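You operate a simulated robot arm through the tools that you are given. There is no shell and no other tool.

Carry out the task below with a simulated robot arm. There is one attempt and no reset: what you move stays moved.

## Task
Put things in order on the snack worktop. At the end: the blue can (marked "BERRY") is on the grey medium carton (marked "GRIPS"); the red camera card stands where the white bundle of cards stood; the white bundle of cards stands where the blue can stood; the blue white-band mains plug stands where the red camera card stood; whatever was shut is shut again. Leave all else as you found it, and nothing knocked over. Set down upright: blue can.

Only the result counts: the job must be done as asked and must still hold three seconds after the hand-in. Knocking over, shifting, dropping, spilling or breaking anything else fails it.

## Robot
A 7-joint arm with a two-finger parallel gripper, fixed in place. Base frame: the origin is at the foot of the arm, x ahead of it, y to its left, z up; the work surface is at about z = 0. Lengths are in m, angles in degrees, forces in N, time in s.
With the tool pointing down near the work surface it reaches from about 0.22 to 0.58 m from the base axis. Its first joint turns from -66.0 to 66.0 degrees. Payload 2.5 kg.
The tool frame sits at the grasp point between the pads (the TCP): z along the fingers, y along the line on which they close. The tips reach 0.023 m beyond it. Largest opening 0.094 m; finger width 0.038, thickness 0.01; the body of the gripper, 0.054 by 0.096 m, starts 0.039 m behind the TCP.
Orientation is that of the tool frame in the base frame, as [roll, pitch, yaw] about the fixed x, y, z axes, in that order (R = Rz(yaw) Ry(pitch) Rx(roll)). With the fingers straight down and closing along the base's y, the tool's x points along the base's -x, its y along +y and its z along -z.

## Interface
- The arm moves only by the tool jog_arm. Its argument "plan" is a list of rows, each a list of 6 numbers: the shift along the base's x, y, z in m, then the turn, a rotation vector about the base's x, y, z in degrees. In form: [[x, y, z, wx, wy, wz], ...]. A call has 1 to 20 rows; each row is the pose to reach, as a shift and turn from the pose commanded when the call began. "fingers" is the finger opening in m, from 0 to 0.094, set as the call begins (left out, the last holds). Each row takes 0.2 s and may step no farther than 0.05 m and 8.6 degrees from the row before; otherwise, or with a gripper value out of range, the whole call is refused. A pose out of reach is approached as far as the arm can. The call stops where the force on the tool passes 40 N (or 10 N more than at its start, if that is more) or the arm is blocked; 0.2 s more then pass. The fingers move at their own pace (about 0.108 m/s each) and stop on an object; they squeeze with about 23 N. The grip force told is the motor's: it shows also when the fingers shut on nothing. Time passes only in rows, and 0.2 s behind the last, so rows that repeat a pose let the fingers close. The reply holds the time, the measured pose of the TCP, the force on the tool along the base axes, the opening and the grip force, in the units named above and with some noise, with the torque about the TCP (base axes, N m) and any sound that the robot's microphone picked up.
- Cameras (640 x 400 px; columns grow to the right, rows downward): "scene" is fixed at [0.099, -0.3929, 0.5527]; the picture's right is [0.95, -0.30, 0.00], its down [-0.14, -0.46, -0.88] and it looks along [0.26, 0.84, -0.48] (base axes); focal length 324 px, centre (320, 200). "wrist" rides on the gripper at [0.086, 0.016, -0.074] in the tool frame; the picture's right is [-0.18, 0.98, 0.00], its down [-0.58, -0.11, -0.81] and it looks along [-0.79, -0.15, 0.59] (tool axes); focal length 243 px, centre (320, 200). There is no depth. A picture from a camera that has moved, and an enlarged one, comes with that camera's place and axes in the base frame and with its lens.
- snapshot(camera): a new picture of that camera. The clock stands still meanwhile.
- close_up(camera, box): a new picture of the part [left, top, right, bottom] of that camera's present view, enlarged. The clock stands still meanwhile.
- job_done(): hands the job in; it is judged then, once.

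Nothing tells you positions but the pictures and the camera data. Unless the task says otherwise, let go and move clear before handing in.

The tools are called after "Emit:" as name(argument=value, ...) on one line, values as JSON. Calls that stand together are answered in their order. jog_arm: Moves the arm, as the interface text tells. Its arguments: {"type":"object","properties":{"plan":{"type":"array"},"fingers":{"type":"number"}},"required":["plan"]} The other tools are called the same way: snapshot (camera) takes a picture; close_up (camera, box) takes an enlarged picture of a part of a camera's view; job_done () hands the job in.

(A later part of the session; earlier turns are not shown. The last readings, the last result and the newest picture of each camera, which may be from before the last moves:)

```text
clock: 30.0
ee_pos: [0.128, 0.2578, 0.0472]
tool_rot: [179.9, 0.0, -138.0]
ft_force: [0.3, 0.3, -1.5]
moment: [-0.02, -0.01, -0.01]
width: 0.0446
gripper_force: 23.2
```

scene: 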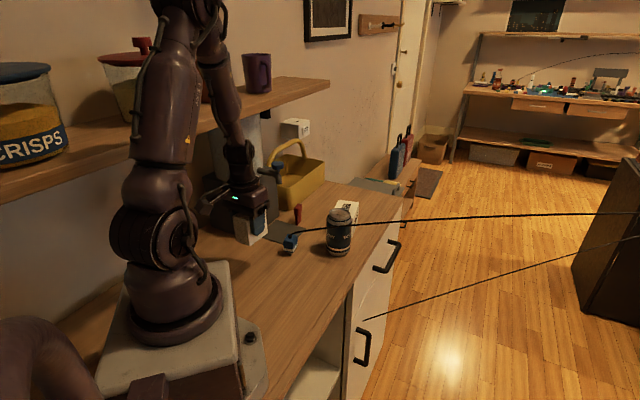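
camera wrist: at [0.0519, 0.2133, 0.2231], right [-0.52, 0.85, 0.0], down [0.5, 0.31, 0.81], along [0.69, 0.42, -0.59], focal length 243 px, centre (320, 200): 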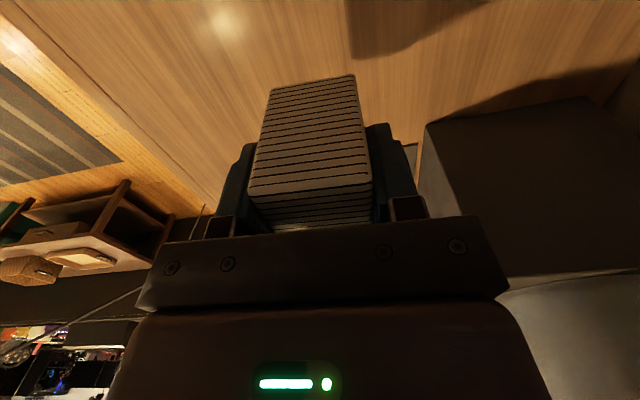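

The force is about the bundle's own weight, so contact is uncertain. I lower by a millimetre at a time.

Emit:
jog_arm(plan=[[0, 0, -0.0005, 0, 0, 0], [0, 0, -0.001, 0, 0, 0], [0, 0, -0.001, 0, 0, 0]])

```text
clock: 30.8
ee_pos: [0.1275, 0.2583, 0.0477]
tool_rot: [180.0, 0.0, -138.0]
ft_force: [-1.3, -1.1, 4.1]
moment: [0.05, -0.07, -0.01]
width: 0.0448
gripper_force: 23.0
```

It now rests on the worktop. I release and rise straight up.

Emit:
jog_arm(plan=[[0, 0, 0, 0, 0, 0], [0, 0, 0, 0, 0, 0], [0, 0, 0, 0, 0, 0], [0, 0, 0.03, 0, 0, 0], [0, 0, 0.07, 0, 0, 0], [0, 0, 0.11, 0, 0, 0], [0, 0, 0.15, 0, 0, 0]], fingers=0.075)

Emit:
snapshot(camera="wrist")

Emit:
close_up(camera="scene", box=[200, 150, 400, 290])

```text
clock: 32.4
ee_pos: [0.1273, 0.2595, 0.1964]
tool_rot: [-180.0, -0.1, -138.0]
ft_force: [-0.3, 0.6, 0.6]
moment: [-0.01, 0.0, 0.02]
width: 0.0751
gripper_force: 0.0
```

```text
taken
camera wrist: at [0.0524, 0.2133, 0.2703], right [-0.52, 0.85, 0.0], down [0.51, 0.31, 0.81], along [0.69, 0.42, -0.59], focal length 243 px, centre (320, 200)
```

wrist: 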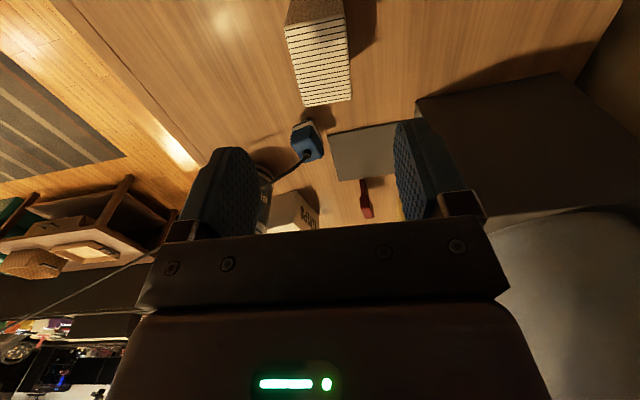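

```text
2.86 times, centred on (300, 220) of scene
camera zoom: at [0.099, -0.3929, 0.5527], right [0.95, -0.3, 0.0], down [-0.14, -0.46, -0.88], along [0.26, 0.84, -0.48], focal length 926 px, centre (377, 143)
```

zoom: 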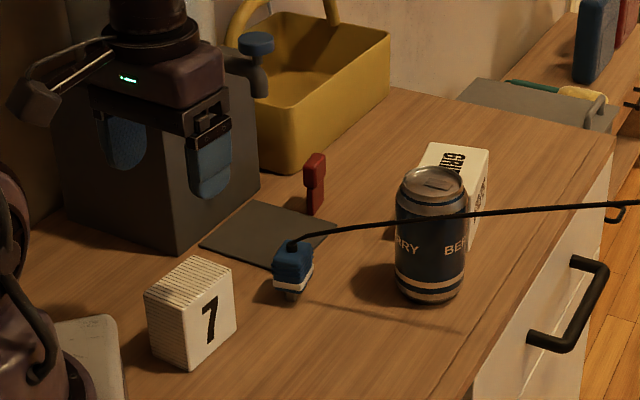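

The bundle stands squarely where the can was. Now I move to open space at a safe height while turning the wrist so the camera boom will point away from the tap for gripping the red card.

Emit:
jog_arm(plan=[[0.012, 0, 0.02, 0, 0, 8], [0.024, 0, 0.04, 0, 0, 16], [0.036, 0, 0.055, 0, 0, 24], [0.048, 0, 0.07, 0, 0, 32], [0.06, 0, 0.08, 0, 0, 40], [0.072, 0, 0.09, 0, 0, 48], [0.084, 0, 0.1, 0, 0, 56], [0.096, 0, 0.1, 0, 0, 64], [0.108, 0, 0.1, 0, 0, 72], [0.12, 0, 0.1, 0, 0, 80], [0.132, 0, 0.1, 0, 0, 88], [0.144, 0, 0.1, 0, 0, 96], [0.153, 0, 0.1, 0, 0, 103]], fingers=0.075)

Emit:
snapshot(camera="wrist")

Emit:
snapshot(camera="scene")

```text
clock: 35.2
ee_pos: [0.2816, 0.2575, 0.2966]
tool_rot: [180.0, -0.1, -34.9]
ft_force: [-0.1, -0.6, 0.3]
moment: [-0.01, 0.02, -0.02]
width: 0.075
gripper_force: 0.0
```

```text
taken
camera wrist: at [0.3423, 0.1966, 0.371], right [-0.71, -0.7, 0.0], down [-0.42, 0.42, 0.81], along [-0.57, 0.57, -0.59], focal length 243 px, centre (320, 200)
```

wrist: 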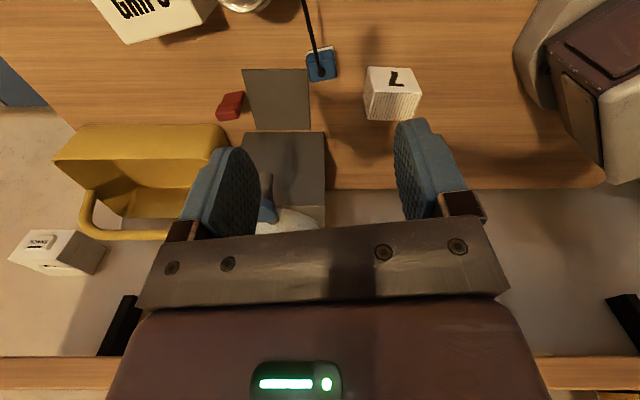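

```text
taken
```

scene: 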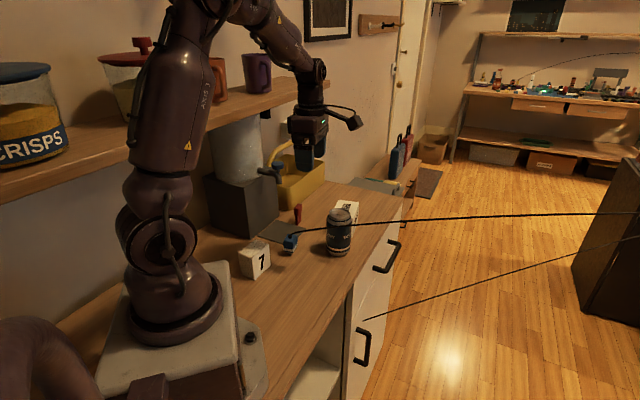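

The wrist turned freely and the camera now looks toward the wall across the whole area. I'll enlarge the red card, tap and plug for measurement.

Emit:
close_up(camera="wrist", box=[200, 50, 360, 150])

Emit:
close_up(camera="wrist", box=[200, 60, 280, 110])

Emit:
close_up(camera="wrist", box=[280, 20, 440, 120])

Emit:
close_up(camera="wrist", box=[190, 110, 350, 240])

```text
4.00 times, centred on (280, 100) of wrist
camera zoom: at [0.3423, 0.1966, 0.371], right [-0.71, -0.7, 0.0], down [-0.42, 0.42, 0.81], along [-0.57, 0.57, -0.59], focal length 970 px, centre (480, 600)
```

zoom: 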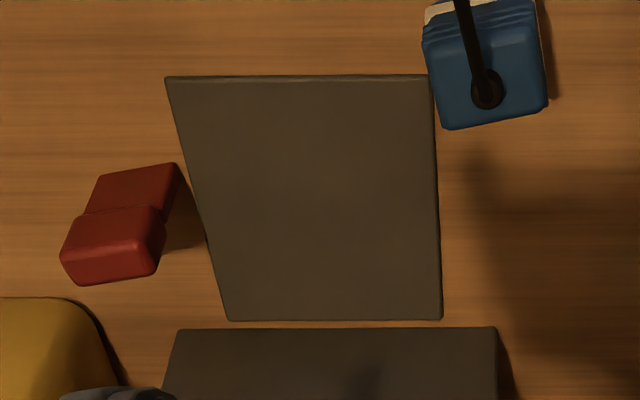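

```text
8.00 times, centred on (240, 85) of wrist
camera zoom: at [0.3423, 0.1966, 0.371], right [-0.71, -0.7, 0.0], down [-0.42, 0.42, 0.81], along [-0.57, 0.57, -0.59], focal length 1941 px, centre (960, 1120)
```

zoom: 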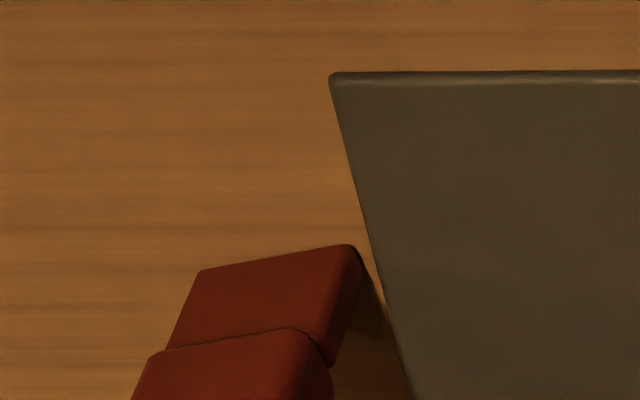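

```text
4.00 times, centred on (360, 70) of wrist
camera zoom: at [0.3423, 0.1966, 0.371], right [-0.71, -0.7, 0.0], down [-0.42, 0.42, 0.81], along [-0.57, 0.57, -0.59], focal length 970 px, centre (160, 720)
```

zoom: 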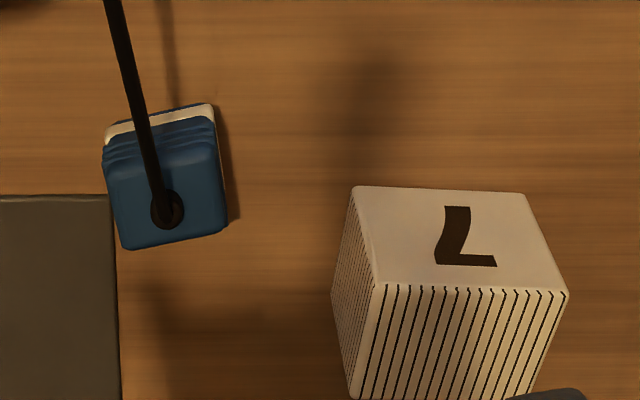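

```text
3.08 times, centred on (270, 175) of wrist
camera zoom: at [0.3423, 0.1966, 0.371], right [-0.71, -0.7, 0.0], down [-0.42, 0.42, 0.81], along [-0.57, 0.57, -0.59], focal length 746 px, centre (474, 277)
```

zoom: 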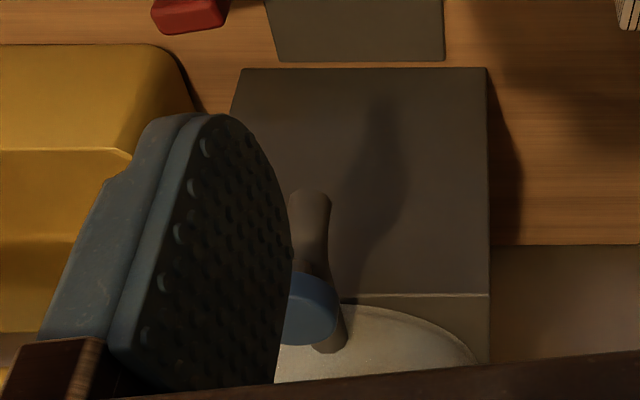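

I have the red card at about (0.289, 0.4485), its wide side along 54°, and the tap clear by about 2 cm if I lean the wrist slightly away from it. I move above the card with a small lean and check.

Emit:
jog_arm(plan=[[0.001, 0.03, 0, 0.77, 1.09, 0], [0.0025, 0.06, 0, 1.53, 2.18, 0], [0.004, 0.09, 0, 2.3, 3.28, 0], [0.005, 0.12, 0, 3.06, 4.37, 0], [0.006, 0.15, 0, 3.83, 5.46, 0], [0.0075, 0.175, 0, 4.59, 6.55, 0], [0.0075, 0.1905, 0, 4.59, 6.55, 0], [0.0075, 0.1905, -0.04, 4.59, 6.55, 0], [0.0075, 0.1905, -0.08, 4.59, 6.55, 0], [0.0075, 0.1905, -0.12, 4.59, 6.55, 0], [0.0075, 0.1905, -0.136, 4.59, 6.55, 0]], fingers=0.06)

Emit:
snapshot(camera="wrist")

Emit:
close_up(camera="scene", box=[220, 60, 400, 240])

```text
clock: 37.6
ee_pos: [0.2889, 0.4472, 0.159]
tool_rot: [-180.0, 8.0, -34.9]
ft_force: [-0.3, -0.2, 0.5]
moment: [0.01, 0.0, 0.03]
width: 0.0601
gripper_force: 0.1
```

```text
taken
camera wrist: at [0.3578, 0.3797, 0.2202], right [-0.71, -0.7, 0.03], down [-0.32, 0.35, 0.88], along [-0.63, 0.62, -0.48], focal length 243 px, centre (320, 200)
```

wrist: 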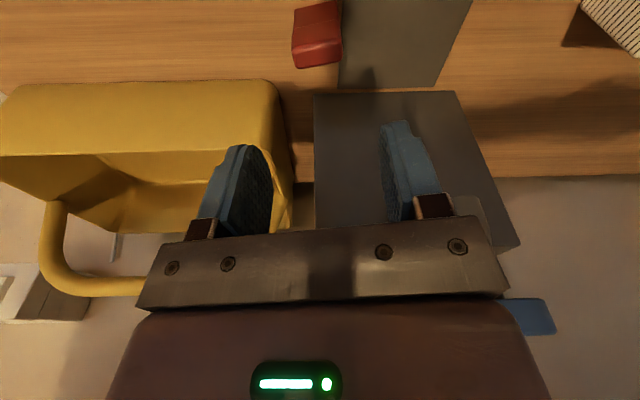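

```text
2.22 times, centred on (310, 150) of scene
camera zoom: at [0.099, -0.3929, 0.5527], right [0.95, -0.3, 0.0], down [-0.14, -0.46, -0.88], along [0.26, 0.84, -0.48], focal length 720 px, centre (342, 311)
```

zoom: 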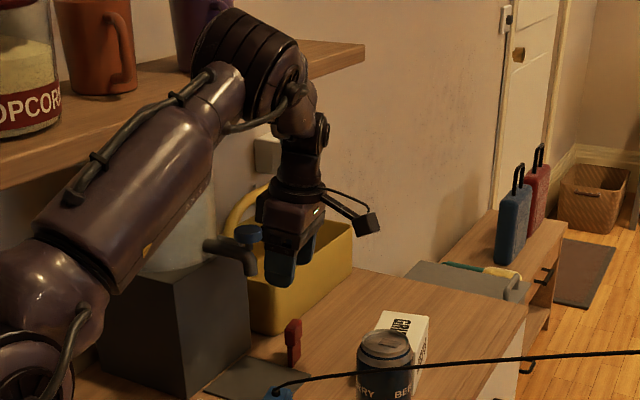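

The red card is below and slightly left in the wrist view, and the gripper clears the tap. The arm's elbow looks close to the shelf and mug, so I'll check the whole scene before going lower.

Emit:
snapshot(camera="scene")

Emit:
close_up(camera="scene", box=[240, 40, 360, 140])

Emit:
close_up(camera="wrist", box=[260, 0, 380, 75])

Emit:
close_up(camera="wrist", box=[440, 180, 600, 360])

```text
taken
```

scene: 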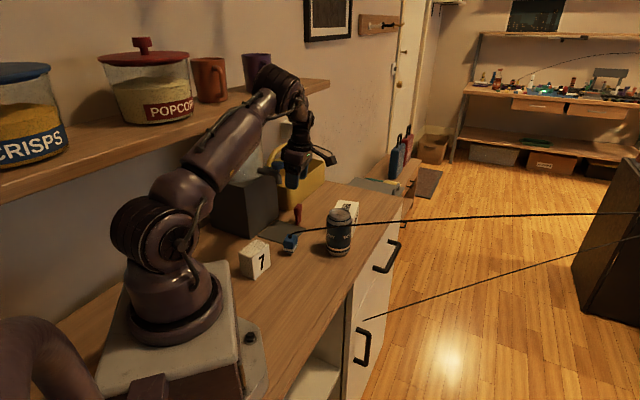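

```text
4.00 times, centred on (300, 90) of scene
camera zoom: at [0.099, -0.3929, 0.5527], right [0.95, -0.3, 0.0], down [-0.14, -0.46, -0.88], along [0.26, 0.84, -0.48], focal length 1297 px, centre (400, 640)
```

zoom: 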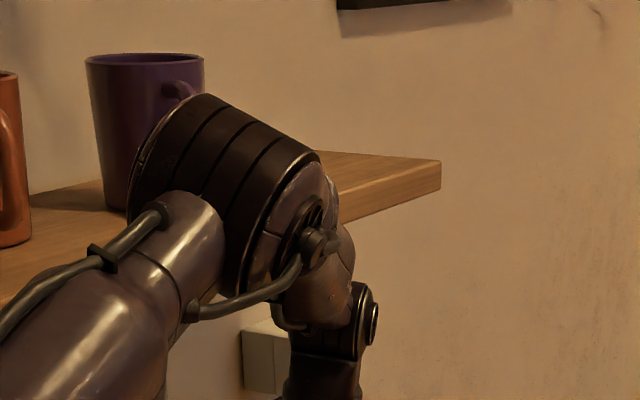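

```text
5.33 times, centred on (320, 38) of wrist
camera zoom: at [0.3578, 0.3797, 0.2202], right [-0.71, -0.7, 0.03], down [-0.32, 0.35, 0.88], along [-0.63, 0.62, -0.48], focal length 1294 px, centre (320, 1067)
```

zoom: 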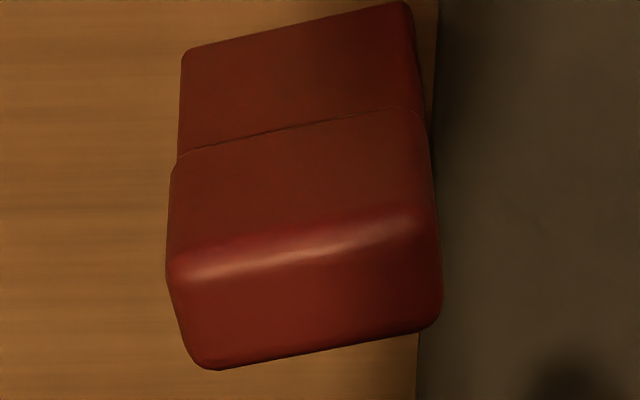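

```text
2.22 times, centred on (520, 270) of wrist
camera zoom: at [0.3578, 0.3797, 0.2202], right [-0.71, -0.7, 0.03], down [-0.32, 0.35, 0.88], along [-0.63, 0.62, -0.48], focal length 539 px, centre (-124, 44)
```

zoom: 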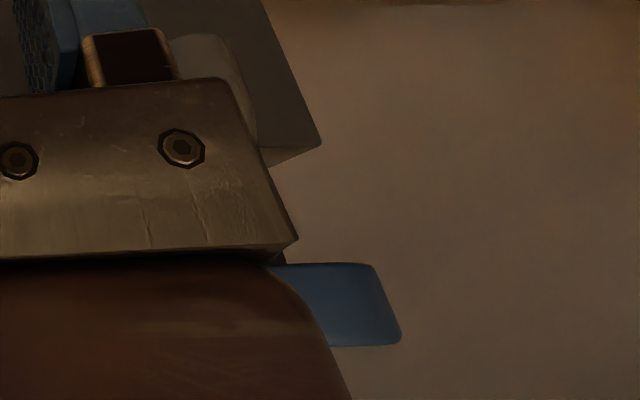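

The card centre is within about 1 mm of the gripper's axis, and the elbow is well in front of the shelf. I descend slowly toward the card's cap.

Emit:
jog_arm(plan=[[-0.0005, -0.0005, -0.03, 0, 0, 0], [-0.0005, -0.0005, -0.055, 0, 0, 0], [-0.0005, -0.0005, -0.075, 0, 0, 0], [-0.0005, -0.0005, -0.085, 0, 0, 0]], fingers=0.06)

Emit:
snapshot(camera="wrist")

Emit:
close_up(camera="scene", box=[220, 100, 380, 240])

```text
clock: 38.6
ee_pos: [0.2882, 0.4477, 0.0737]
tool_rot: [179.9, 8.0, -34.9]
ft_force: [0.2, 0.3, 0.2]
moment: [0.02, -0.03, -0.01]
width: 0.0599
gripper_force: 0.1
```

```text
taken
camera wrist: at [0.3564, 0.3798, 0.1354], right [-0.71, -0.7, 0.03], down [-0.32, 0.35, 0.88], along [-0.63, 0.62, -0.48], focal length 243 px, centre (320, 200)
```

wrist: 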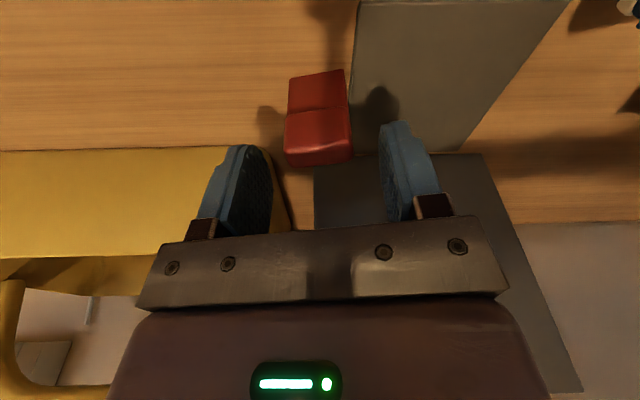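

```text
2.86 times, centred on (300, 170) of scene
camera zoom: at [0.099, -0.3929, 0.5527], right [0.95, -0.3, 0.0], down [-0.14, -0.46, -0.88], along [0.26, 0.84, -0.48], focal length 926 px, centre (377, 286)
```

zoom: 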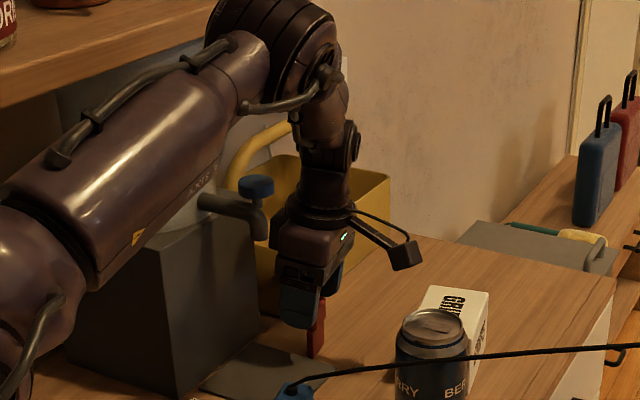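

The card is centred between the fingers and the tap stays clear. I go down the last 2 cm.

Emit:
jog_arm(plan=[[0, -0.0005, -0.008, 0, 0, 0], [0, -0.0005, -0.016, 0, 0, 0], [0, -0.0005, -0.022, 0, 0, 0], [0, -0.0005, -0.022, 0, 0, 0]])

Emit:
snapshot(camera="wrist")

Emit:
close_up(camera="scene", box=[260, 140, 360, 230])

```text
clock: 39.6
ee_pos: [0.2888, 0.4469, 0.0534]
tool_rot: [179.9, 8.0, -35.0]
ft_force: [0.0, -0.2, 0.1]
moment: [0.0, -0.01, 0.03]
width: 0.0599
gripper_force: 0.1
```

```text
taken
camera wrist: at [0.3569, 0.3794, 0.1146], right [-0.71, -0.7, 0.03], down [-0.32, 0.35, 0.88], along [-0.63, 0.62, -0.48], focal length 243 px, centre (320, 200)
```

wrist: 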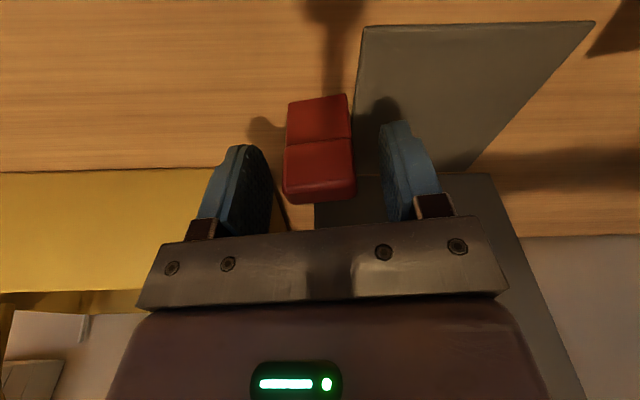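

```text
4.44 times, centred on (310, 185) of scene
camera zoom: at [0.099, -0.3929, 0.5527], right [0.95, -0.3, 0.0], down [-0.14, -0.46, -0.88], along [0.26, 0.84, -0.48], focal length 1441 px, centre (364, 267)
```

zoom: 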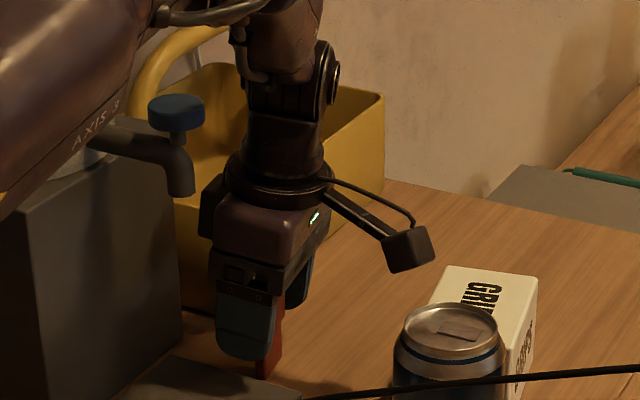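

The card's cap sits centred at the grasp point. I close the fingers on its narrow sides.

Emit:
jog_arm(plan=[[0, 0, 0, 0, 0, 0], [0, 0, 0, 0, 0, 0], [0, 0, 0, 0, 0, 0], [0, 0, 0, 0, 0, 0]], fingers=0.015)

Emit:
snapshot(camera="wrist")

```text
clock: 40.6
ee_pos: [0.2886, 0.4466, 0.0526]
tool_rot: [-180.0, 8.1, -35.0]
ft_force: [0.1, -0.1, 0.0]
moment: [0.0, 0.0, 0.01]
width: 0.0331
gripper_force: 23.1
```

```text
taken
camera wrist: at [0.3568, 0.3793, 0.1146], right [-0.71, -0.7, 0.03], down [-0.32, 0.35, 0.88], along [-0.63, 0.62, -0.48], focal length 243 px, centre (320, 200)
```

wrist: 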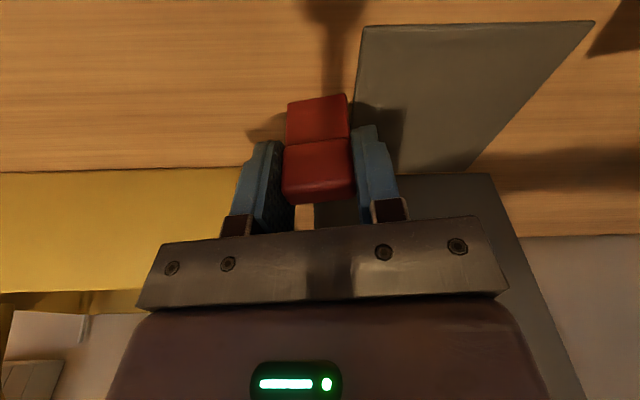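

The card is held at 0.0331 m and didn't shift while gripping. I lift it straight up clear of the tap.

Emit:
jog_arm(plan=[[0, 0, 0.01, 0, 0, 0], [0, 0, 0.03, 0, 0, 0], [0, 0, 0.06, 0, 0, 0], [0.002, -0.005, 0.1, 0, 0, 0], [0.003, -0.015, 0.135, 0, 0, 0], [0.004, -0.03, 0.16, 0, 0, 0]])

Emit:
snapshot(camera="wrist")

Emit:
snapshot(camera="scene")

```text
clock: 42.0
ee_pos: [0.2907, 0.4169, 0.2153]
tool_rot: [179.9, 8.0, -35.0]
ft_force: [0.1, 0.2, 0.3]
moment: [0.0, 0.02, 0.0]
width: 0.0332
gripper_force: 22.8
```

```text
taken
camera wrist: at [0.3599, 0.3486, 0.2764], right [-0.71, -0.7, 0.03], down [-0.32, 0.35, 0.88], along [-0.63, 0.62, -0.48], focal length 243 px, centre (320, 200)
```

wrist: 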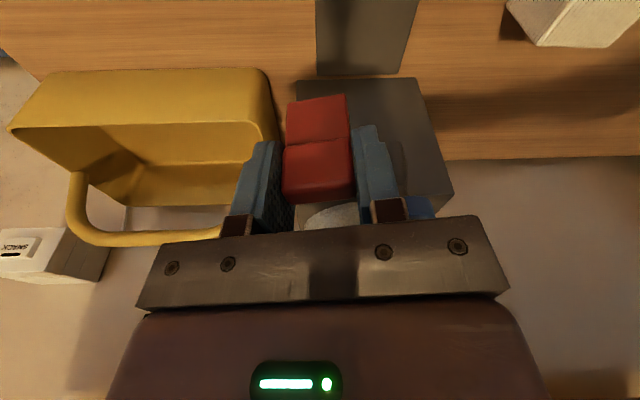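

```text
taken
```

scene: 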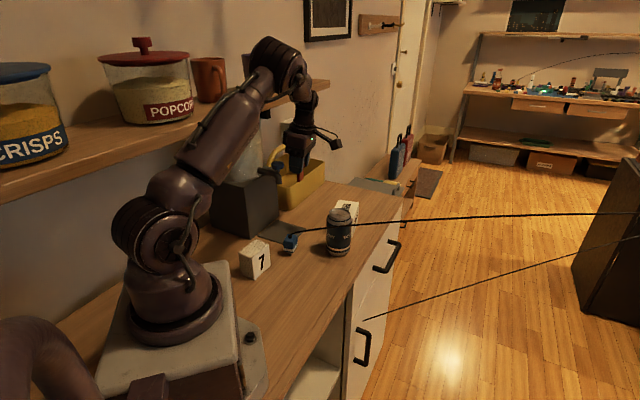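

The card is secure in the fingers. I carry it at height to the bundle's old place, turning the wrist 90° on the way so the gripper is slim toward the can.

Emit:
jog_arm(plan=[[0.0012, -0.019, 0, 0, 0, -8.2], [0.0025, -0.038, 0, 0, 0, -16.4], [0.0037, -0.057, 0, 0, 0, -24.6], [0.005, -0.076, 0, 0, 0, -32.8], [0.006, -0.095, 0, 0, 0, -41], [0.0074, -0.114, 0, 0, 0, -49.2], [0.0086, -0.133, 0, 0, 0, -57.4], [0.01, -0.152, 0, 0, 0, -65.6], [0.011, -0.171, 0, 0, 0, -73.8], [0.0123, -0.19, 0, 0, 0, -82], [0.0135, -0.2085, 0, 0, 0, -90], [0.0135, -0.2085, 0, 0, 0, -90]])

Emit:
snapshot(camera="wrist")

Emit:
close_up(camera="scene", box=[230, 100, 430, 290])

```text
clock: 44.6
ee_pos: [0.3062, 0.207, 0.2127]
tool_rot: [-180.0, 8.0, -125.1]
ft_force: [-0.6, -0.2, -0.7]
moment: [0.03, 0.05, -0.02]
width: 0.0332
gripper_force: 23.1
```

```text
taken
camera wrist: at [0.2365, 0.1399, 0.2752], right [-0.7, 0.71, 0.03], down [0.36, 0.32, 0.88], along [0.62, 0.62, -0.48], focal length 243 px, centre (320, 200)
```

wrist: 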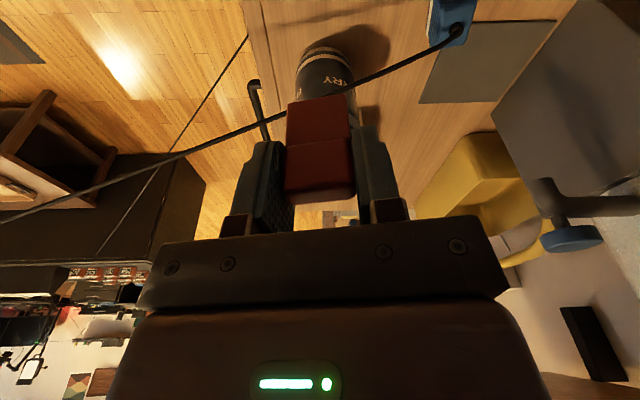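

```text
2.11 times, centred on (330, 195) of scene
camera zoom: at [0.099, -0.3929, 0.5527], right [0.95, -0.3, 0.0], down [-0.14, -0.46, -0.88], along [0.26, 0.84, -0.48], focal length 682 px, centre (299, 210)
```

zoom: 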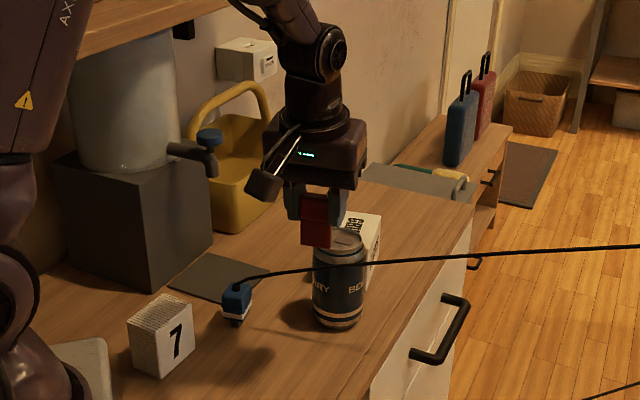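

The card hangs over the empty place with clear worktop below. I lower it, slowing near the surface.

Emit:
jog_arm(plan=[[0, 0.001, -0.04, 0, 0, 0], [0, 0.001, -0.08, 0, 0, 0], [0, 0.001, -0.115, 0, 0, 0], [0, 0.001, -0.14, 0, 0, 0], [0, 0.001, -0.152, 0, 0, 0], [0, 0.001, -0.157, 0, 0, 0], [0, 0.001, -0.159, 0, 0, 0], [0, 0.001, -0.159, 0, 0, 0]])

Emit:
close_up(camera="scene", box=[260, 170, 380, 280])

Emit:
snapshot(camera="wrist")

```text
clock: 46.4
ee_pos: [0.3067, 0.209, 0.0554]
tool_rot: [180.0, 8.0, -125.0]
ft_force: [0.3, 0.2, 0.8]
moment: [-0.02, 0.01, 0.0]
width: 0.0333
gripper_force: 23.5
```

```text
3.64 times, centred on (320, 225) of scene
camera zoom: at [0.099, -0.3929, 0.5527], right [0.95, -0.3, 0.0], down [-0.14, -0.46, -0.88], along [0.26, 0.84, -0.48], focal length 1179 px, centre (320, 109)
```

zoom: 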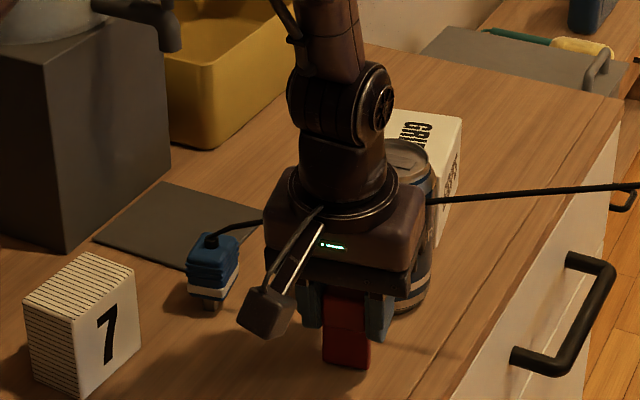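

```text
taken
camera wrist: at [0.2369, 0.1407, 0.116], right [-0.7, 0.71, 0.03], down [0.35, 0.32, 0.88], along [0.62, 0.63, -0.48], focal length 243 px, centre (320, 200)
```

wrist: 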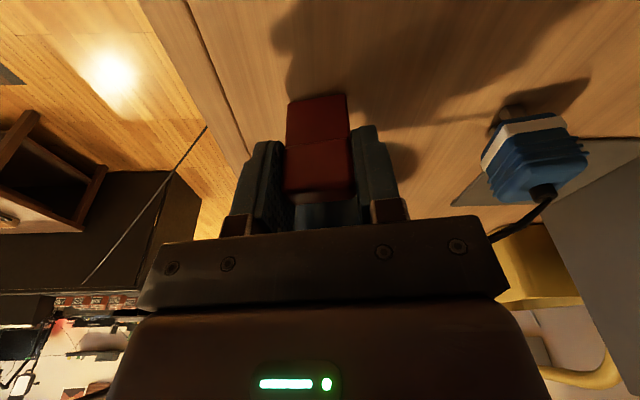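

The card is within about a millimetre of the surface. I creep down until contact shows.

Emit:
jog_arm(plan=[[0, 0, -0.0005, 0, 0, 0], [0, 0, -0.001, 0, 0, 0], [0, 0, -0.001, 0, 0, 0]])

```text
clock: 47.2
ee_pos: [0.3065, 0.2106, 0.0536]
tool_rot: [180.0, 8.0, -125.0]
ft_force: [0.9, 0.2, 0.1]
moment: [0.0, 0.01, 0.0]
width: 0.0332
gripper_force: 22.6
```

Emit:
jog_arm(plan=[[0, 0, -0.0005, 0, 0, 0], [0, 0, -0.0008, 0, 0, 0], [0, 0, -0.0008, 0, 0, 0]])

```text
clock: 48.0
ee_pos: [0.3064, 0.2089, 0.0533]
tool_rot: [-180.0, 8.0, -125.0]
ft_force: [-1.2, -0.9, 3.7]
moment: [-0.04, 0.1, 0.0]
width: 0.0331
gripper_force: 22.9
```

Contact shows at about 3.7 N. I ease off a fraction of a millimetre, open the fingers and rise straight up.

Emit:
jog_arm(plan=[[0, 0, 0.0003, 0, 0, 0], [0, 0, 0.0003, 0, 0, 0]])

Emit:
jog_arm(plan=[[0, 0, 0, 0, 0, 0], [0, 0, 0, 0, 0, 0], [0, 0, 0, 0, 0, 0], [0, 0, 0.01, 0, 0, 0], [0, 0, 0.03, 0, 0, 0], [0, 0, 0.06, 0, 0, 0], [0, 0, 0.1, 0, 0, 0], [0, 0, 0.15, 0, 0, 0]], fingers=0.06)

Emit:
snapshot(camera="wrist")

Emit:
close_up(camera="scene", box=[230, 150, 390, 290])

```text
clock: 48.6
ee_pos: [0.3052, 0.21, 0.0523]
tool_rot: [179.9, 8.0, -125.0]
ft_force: [-0.1, 0.2, -0.4]
moment: [0.01, 0.0, 0.01]
width: 0.0331
gripper_force: 22.9
```

```text
clock: 50.4
ee_pos: [0.3057, 0.2087, 0.2028]
tool_rot: [-180.0, 7.9, -125.1]
ft_force: [0.4, 2.0, 0.2]
moment: [0.01, 0.0, 0.0]
width: 0.06
gripper_force: 0.1
```

```text
taken
camera wrist: at [0.2373, 0.1401, 0.2643], right [-0.7, 0.71, 0.03], down [0.36, 0.32, 0.88], along [0.62, 0.63, -0.48], focal length 243 px, centre (320, 200)
```

wrist: 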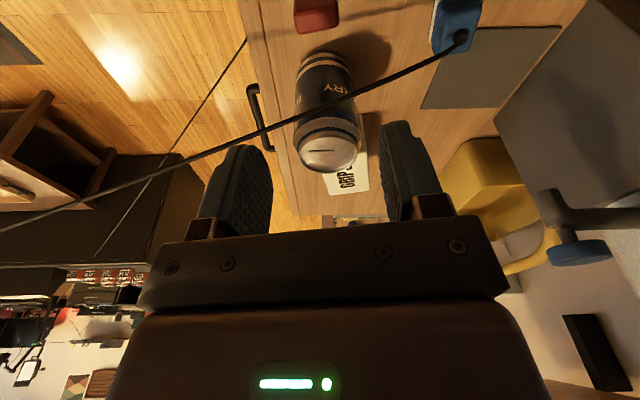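

```text
2.86 times, centred on (310, 220) of scene
camera zoom: at [0.099, -0.3929, 0.5527], right [0.95, -0.3, 0.0], down [-0.14, -0.46, -0.88], along [0.26, 0.84, -0.48], focal length 926 px, centre (349, 143)
```

zoom: 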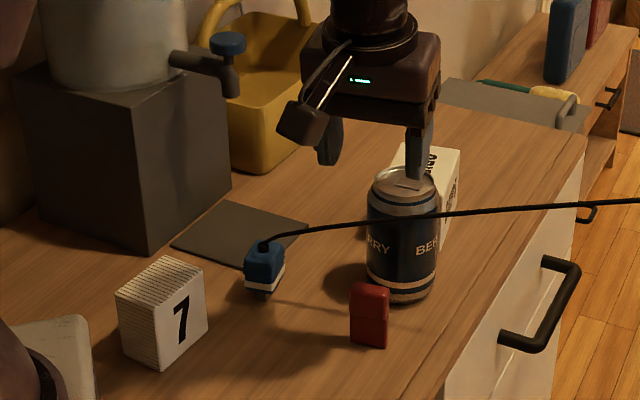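

The red card stands upright where the bundle was. Next is the plug: I move over it, turning back 90° so the fingers close on its longer ends with the cord leaving between them.

Emit:
jog_arm(plan=[[-0.0067, 0.0085, 0.01, 0, 0, 8.2], [-0.0135, 0.017, 0.02, 0, 0, 16.4], [-0.02, 0.0255, 0.02, 0, 0, 24.6], [-0.027, 0.034, 0.02, 0, 0, 32.8], [-0.0336, 0.0425, 0.02, 0, 0, 41], [-0.04, 0.051, 0.02, 0, 0, 49.2], [-0.047, 0.0595, 0.02, 0, 0, 57.4], [-0.0538, 0.068, 0.02, 0, 0, 65.6], [-0.0605, 0.0765, 0.02, 0, 0, 73.8], [-0.0673, 0.085, 0.01, 0, 0, 82], [-0.074, 0.0935, 0, 0, 0, 90], [-0.074, 0.0935, -0.03, 0, 0, 90]], fingers=0.06)

Emit:
snapshot(camera="wrist")

Emit:
close_up(camera="wrist", box=[250, 0, 410, 100])

Emit:
snapshot(camera="scene")

```text
clock: 53.0
ee_pos: [0.2309, 0.3045, 0.1737]
tool_rot: [180.0, 8.1, -34.9]
ft_force: [-0.8, -0.2, -0.2]
moment: [0.0, -0.02, 0.0]
width: 0.0602
gripper_force: 0.1
```

```text
taken
camera wrist: at [0.3005, 0.2359, 0.234], right [-0.71, -0.7, 0.03], down [-0.32, 0.35, 0.88], along [-0.63, 0.62, -0.48], focal length 243 px, centre (320, 200)
```

wrist: 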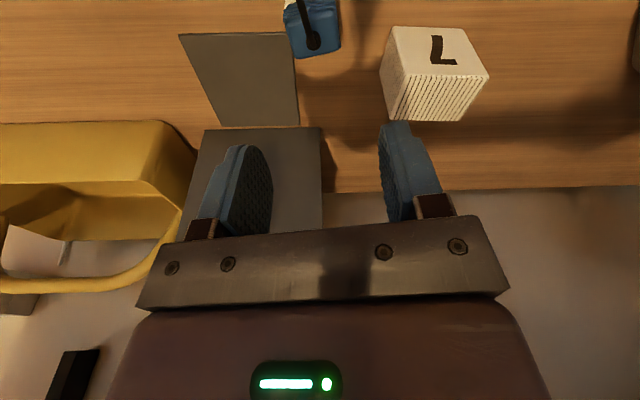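

```text
4.00 times, centred on (330, 50) of wrist
camera zoom: at [0.3005, 0.2359, 0.234], right [-0.71, -0.7, 0.03], down [-0.32, 0.35, 0.88], along [-0.63, 0.62, -0.48], focal length 970 px, centre (280, 800)
```

zoom: 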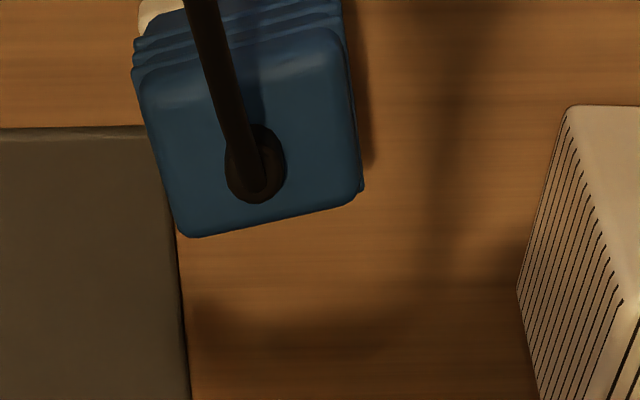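

```text
taken
```

scene: 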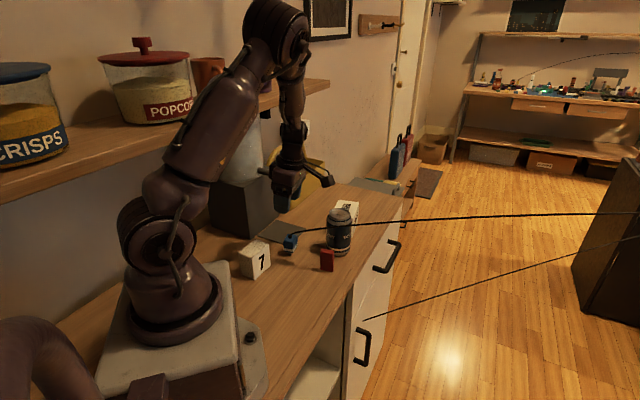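

The plug's centre is at about (0.234, 0.3022), well lined up along the closing direction. I shift 3 mm and descend around it.

Emit:
jog_arm(plan=[[0.0022, -0.0015, -0.03, 0, 0, 0], [0.0022, -0.0015, -0.06, 0, 0, 0], [0.0022, -0.0015, -0.09, 0, 0, 0], [0.0022, -0.0015, -0.105, 0, 0, 0]], fingers=0.06)

Emit:
snapshot(camera="wrist")

Emit:
close_up(camera="scene", box=[220, 160, 380, 290])

```text
clock: 54.0
ee_pos: [0.2336, 0.3028, 0.0681]
tool_rot: [-180.0, 8.0, -34.9]
ft_force: [0.4, -0.3, 0.4]
moment: [0.01, -0.01, -0.01]
width: 0.0596
gripper_force: 0.0
```

```text
taken
camera wrist: at [0.3022, 0.2359, 0.13], right [-0.71, -0.7, 0.03], down [-0.32, 0.35, 0.88], along [-0.63, 0.62, -0.48], focal length 243 px, centre (320, 200)
```

wrist: 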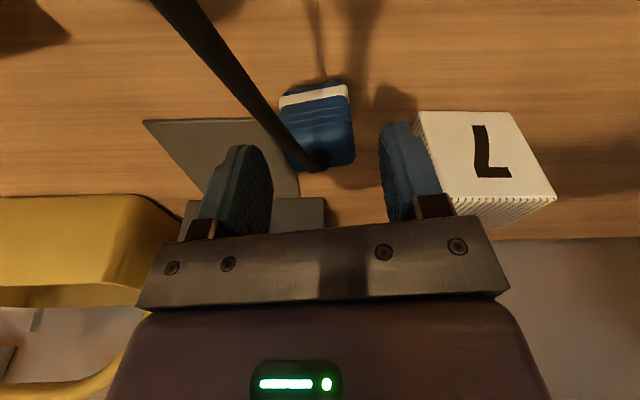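

```text
3.08 times, centred on (300, 225) of scene
camera zoom: at [0.099, -0.3929, 0.5527], right [0.95, -0.3, 0.0], down [-0.14, -0.46, -0.88], along [0.26, 0.84, -0.48], focal length 998 px, centre (382, 123)
```

zoom: 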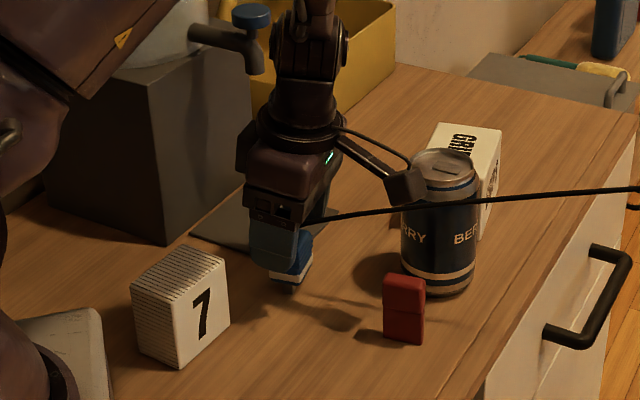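

The plug is centred between the fingers and the camera boom clears the can and red card. I go down the last few centimetres.

Emit:
jog_arm(plan=[[0, 0, -0.01, 0, 0, 0], [0, 0, -0.02, 0, 0, 0], [0, 0, -0.026, 0, 0, 0], [0, 0, -0.026, 0, 0, 0]])

Emit:
snapshot(camera="wrist")

Emit:
close_up(camera="scene", box=[220, 160, 380, 290])

```text
clock: 55.0
ee_pos: [0.2336, 0.3014, 0.0435]
tool_rot: [180.0, 8.0, -35.0]
ft_force: [1.1, 0.5, -0.1]
moment: [0.02, -0.02, 0.04]
width: 0.0598
gripper_force: 0.1
```

```text
taken
camera wrist: at [0.3021, 0.2345, 0.1041], right [-0.71, -0.7, 0.03], down [-0.32, 0.35, 0.88], along [-0.63, 0.62, -0.48], focal length 243 px, centre (320, 200)
```

wrist: 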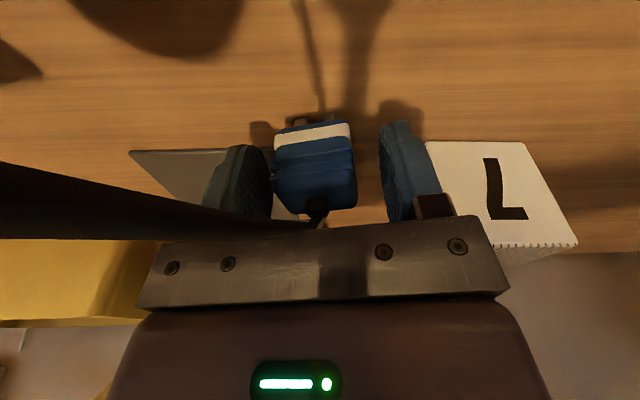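

```text
3.08 times, centred on (300, 225) of scene
camera zoom: at [0.099, -0.3929, 0.5527], right [0.95, -0.3, 0.0], down [-0.14, -0.46, -0.88], along [0.26, 0.84, -0.48], focal length 998 px, centre (382, 123)
```

zoom: 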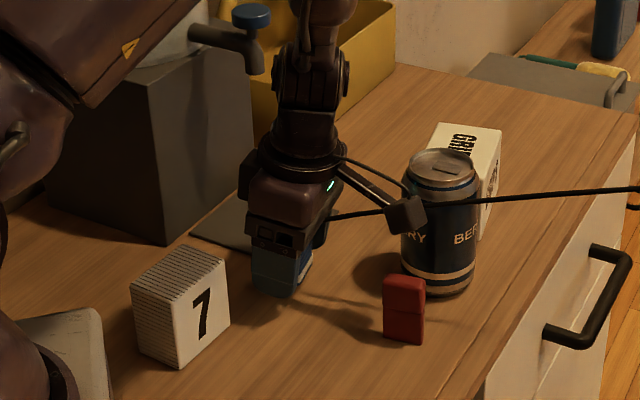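

The plug is a couple of millimetres off-centre toward one finger. I nudge the gripper 2 mm to centre it, then close.

Emit:
jog_arm(plan=[[0.0011, 0.0016, 0, 0, 0, 0], [0.0011, 0.0016, 0, 0, 0, 0]], fingers=0.06)

Emit:
jog_arm(plan=[[0, 0, 0, 0, 0, 0], [0, 0, 0, 0, 0, 0], [0, 0, 0, 0, 0, 0], [0, 0, 0, 0, 0, 0]], fingers=0.015)

Emit:
snapshot(camera="wrist")

```text
clock: 55.6
ee_pos: [0.236, 0.3036, 0.0429]
tool_rot: [-180.0, 8.0, -35.0]
ft_force: [-1.0, -1.2, 0.2]
moment: [0.03, 0.04, 0.01]
width: 0.0602
gripper_force: 0.0
```

```text
clock: 56.6
ee_pos: [0.2351, 0.3054, 0.0419]
tool_rot: [-180.0, 8.0, -35.0]
ft_force: [-1.4, -1.3, 0.6]
moment: [-0.04, 0.03, 0.01]
width: 0.0351
gripper_force: 23.0
```

```text
taken
camera wrist: at [0.3036, 0.2364, 0.1041], right [-0.71, -0.7, 0.03], down [-0.32, 0.35, 0.88], along [-0.63, 0.62, -0.48], focal length 243 px, centre (320, 200)
```

wrist: 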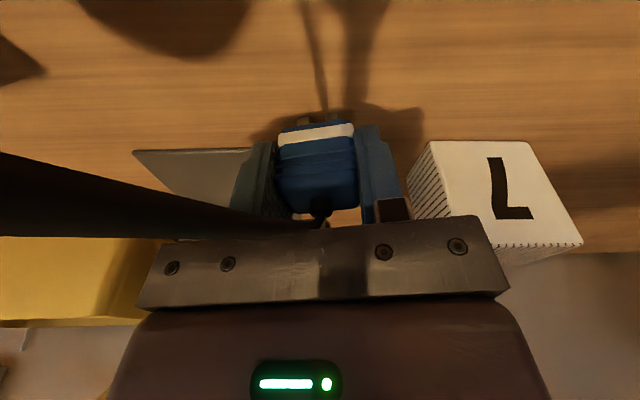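

The plug is held at 0.035 m. I lift it straight up well above the tap height before moving across.

Emit:
jog_arm(plan=[[0, 0, 0.01, 0, 0, 0], [0, 0, 0.03, 0, 0, 0], [0.004, 0, 0.06, 0, 0, 0], [0.01, 0, 0.1, 0, 0, 0], [0.02, 0, 0.14, 0, 0, 0], [0.03, 0, 0.18, 0, 0, 0], [0.04, 0, 0.22, 0, 0, 0], [0.05, 0, 0.25, 0, 0, 0], [0.05, 0, 0.25, 0, 0, 0]])

Emit:
snapshot(camera="wrist")

Emit:
snapshot(camera="scene")

```text
clock: 58.6
ee_pos: [0.2854, 0.3039, 0.293]
tool_rot: [-179.9, 8.0, -35.0]
ft_force: [0.2, 0.2, -0.1]
moment: [0.01, 0.02, 0.04]
width: 0.0353
gripper_force: 23.0
```

```text
taken
camera wrist: at [0.3539, 0.2365, 0.3532], right [-0.71, -0.7, 0.03], down [-0.32, 0.35, 0.88], along [-0.63, 0.62, -0.48], focal length 243 px, centre (320, 200)
```

wrist: 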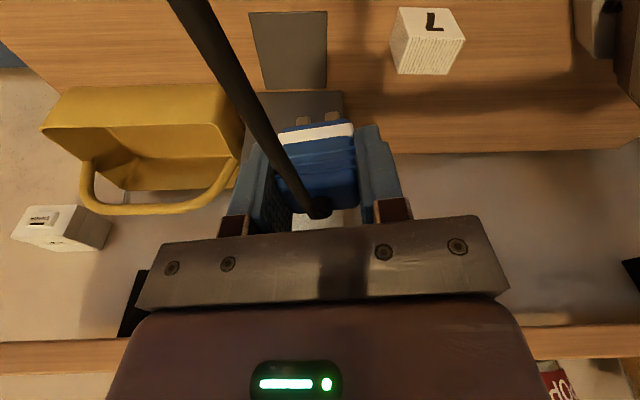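

```text
taken
```

scene: 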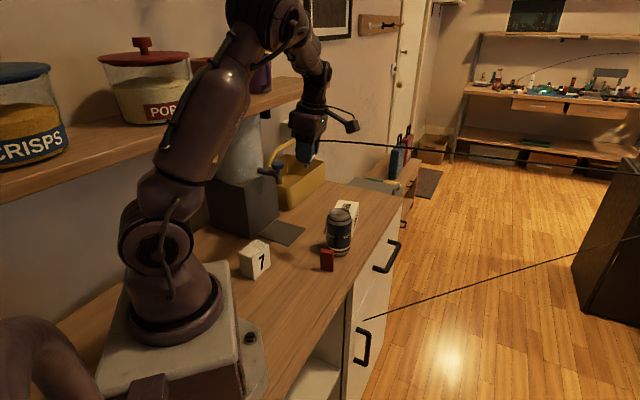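

The plug is upright in the fingers and the cord follows freely. I move across at this height to above the red card's old place, then descend partway.

Emit:
jog_arm(plan=[[0.0005, 0.03, 0, 0, 0, 0], [0.001, 0.06, 0, 0, 0, 0], [0.0015, 0.09, 0, 0, 0, 0], [0.002, 0.12, 0, 0, 0, 0], [0.0027, 0.1431, 0, 0, 0, 0], [0.0027, 0.1431, -0.04, 0, 0, 0], [0.0027, 0.1431, -0.08, 0, 0, 0], [0.0027, 0.1431, -0.12, 0, 0, 0], [0.0027, 0.1431, -0.16, 0, 0, 0]])

Emit:
snapshot(camera="wrist")

Emit:
close_up(camera="scene", box=[220, 80, 400, 240])

```text
clock: 60.6
ee_pos: [0.2885, 0.4463, 0.1315]
tool_rot: [-179.9, 8.0, -35.0]
ft_force: [0.2, 0.4, -0.8]
moment: [0.02, 0.0, -0.03]
width: 0.0351
gripper_force: 23.4
```

```text
taken
camera wrist: at [0.3584, 0.3787, 0.1928], right [-0.71, -0.7, 0.02], down [-0.32, 0.35, 0.88], along [-0.63, 0.62, -0.48], focal length 243 px, centre (320, 200)
```

wrist: 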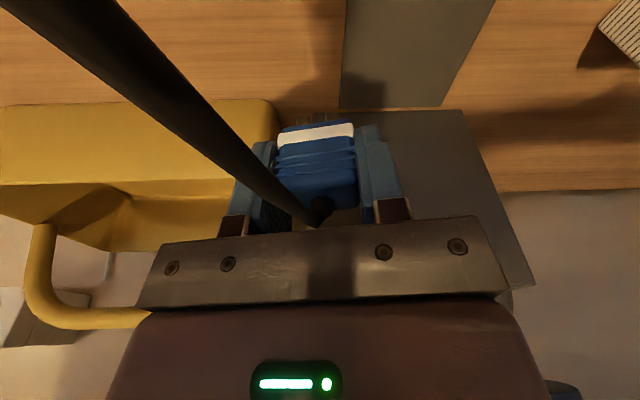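

```text
2.50 times, centred on (310, 160) of scene
camera zoom: at [0.099, -0.3929, 0.5527], right [0.95, -0.3, 0.0], down [-0.14, -0.46, -0.88], along [0.26, 0.84, -0.48], focal length 810 px, centre (345, 300)
```

zoom: 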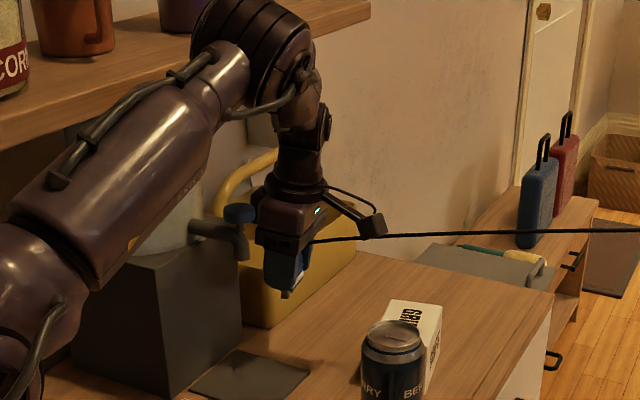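

The plug is over the red card's old spot, with the tap, basket and GRIPS clear. I lower it, slowing near the surface.

Emit:
jog_arm(plan=[[0.0005, 0.001, -0.03, 0, 0, 0], [0.0005, 0.001, -0.055, 0, 0, 0], [0.0005, 0.001, -0.075, 0, 0, 0], [0.0005, 0.001, -0.084, 0, 0, 0], [0.0005, 0.001, -0.088, 0, 0, 0], [0.0005, 0.001, -0.088, 0, 0, 0]])

Emit:
snapshot(camera="wrist")

Emit:
close_up(camera="scene", box=[250, 130, 350, 230])

```text
clock: 62.0
ee_pos: [0.2892, 0.4482, 0.0435]
tool_rot: [-180.0, 8.0, -35.1]
ft_force: [-0.4, 0.3, -0.5]
moment: [-0.04, -0.06, -0.02]
width: 0.0354
gripper_force: 23.2
```

```text
taken
camera wrist: at [0.3574, 0.3803, 0.1051], right [-0.71, -0.7, 0.03], down [-0.32, 0.35, 0.88], along [-0.63, 0.62, -0.48], focal length 243 px, centre (320, 200)
```

wrist: 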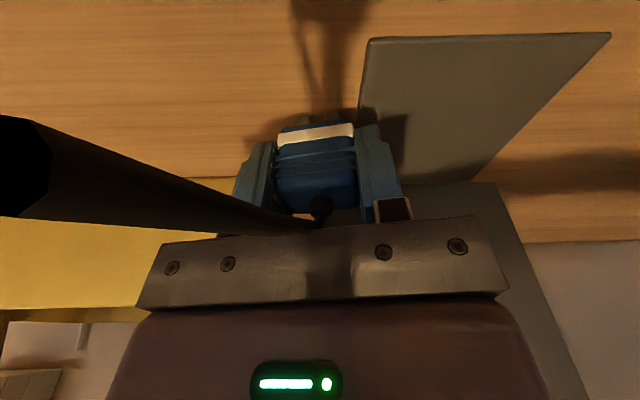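

```text
4.00 times, centred on (300, 180) of scene
camera zoom: at [0.099, -0.3929, 0.5527], right [0.95, -0.3, 0.0], down [-0.14, -0.46, -0.88], along [0.26, 0.84, -0.48], focal length 1297 px, centre (400, 280)
```

zoom: 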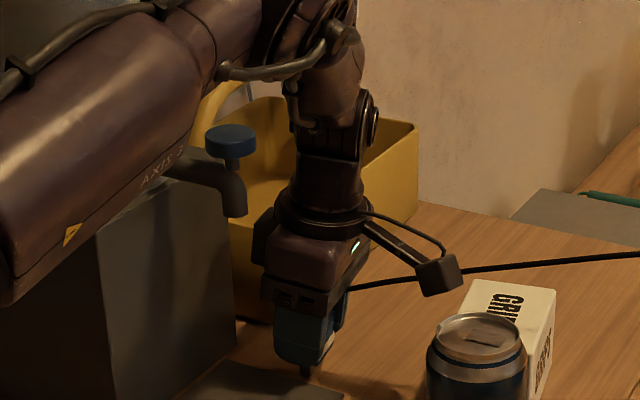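

The plug is about a millimetre up. I creep down until it touches.

Emit:
jog_arm(plan=[[0, 0, -0.0008, 0, 0, 0], [0, 0, -0.0013, 0, 0, 0], [0, 0, -0.0013, 0, 0, 0]])

```text
clock: 62.8
ee_pos: [0.288, 0.4474, 0.0428]
tool_rot: [-180.0, 8.0, -35.0]
ft_force: [1.1, 0.5, 0.2]
moment: [-0.01, 0.02, 0.02]
width: 0.0353
gripper_force: 22.7
```

Emit:
jog_arm(plan=[[0, 0, -0.0005, 0, 0, 0], [0, 0, -0.001, 0, 0, 0], [0, 0, -0.001, 0, 0, 0]])

```text
clock: 63.6
ee_pos: [0.2875, 0.4478, 0.0424]
tool_rot: [-180.0, 8.1, -35.0]
ft_force: [-3.0, -5.0, 13.4]
moment: [-0.21, 0.15, 0.01]
width: 0.0353
gripper_force: 23.0
```

It is firmly on the worktop now. I ease up half a millimetre and check before opening.

Emit:
jog_arm(plan=[[0, 0, 0.0006, 0, 0, 0], [0, 0, 0.0006, 0, 0, 0]])

```text
clock: 64.2
ee_pos: [0.2893, 0.448, 0.0432]
tool_rot: [-179.9, 8.0, -35.0]
ft_force: [-1.5, -2.3, 8.7]
moment: [-0.1, 0.06, 0.0]
width: 0.0353
gripper_force: 23.6
```

Emit:
jog_arm(plan=[[0, 0, 0.0004, 0, 0, 0], [0, 0, 0.0004, 0, 0, 0]])

```text
clock: 64.8
ee_pos: [0.2891, 0.4476, 0.0428]
tool_rot: [-179.9, 8.0, -35.0]
ft_force: [1.1, -0.5, 3.2]
moment: [-0.01, -0.06, -0.02]
width: 0.0353
gripper_force: 23.1
```

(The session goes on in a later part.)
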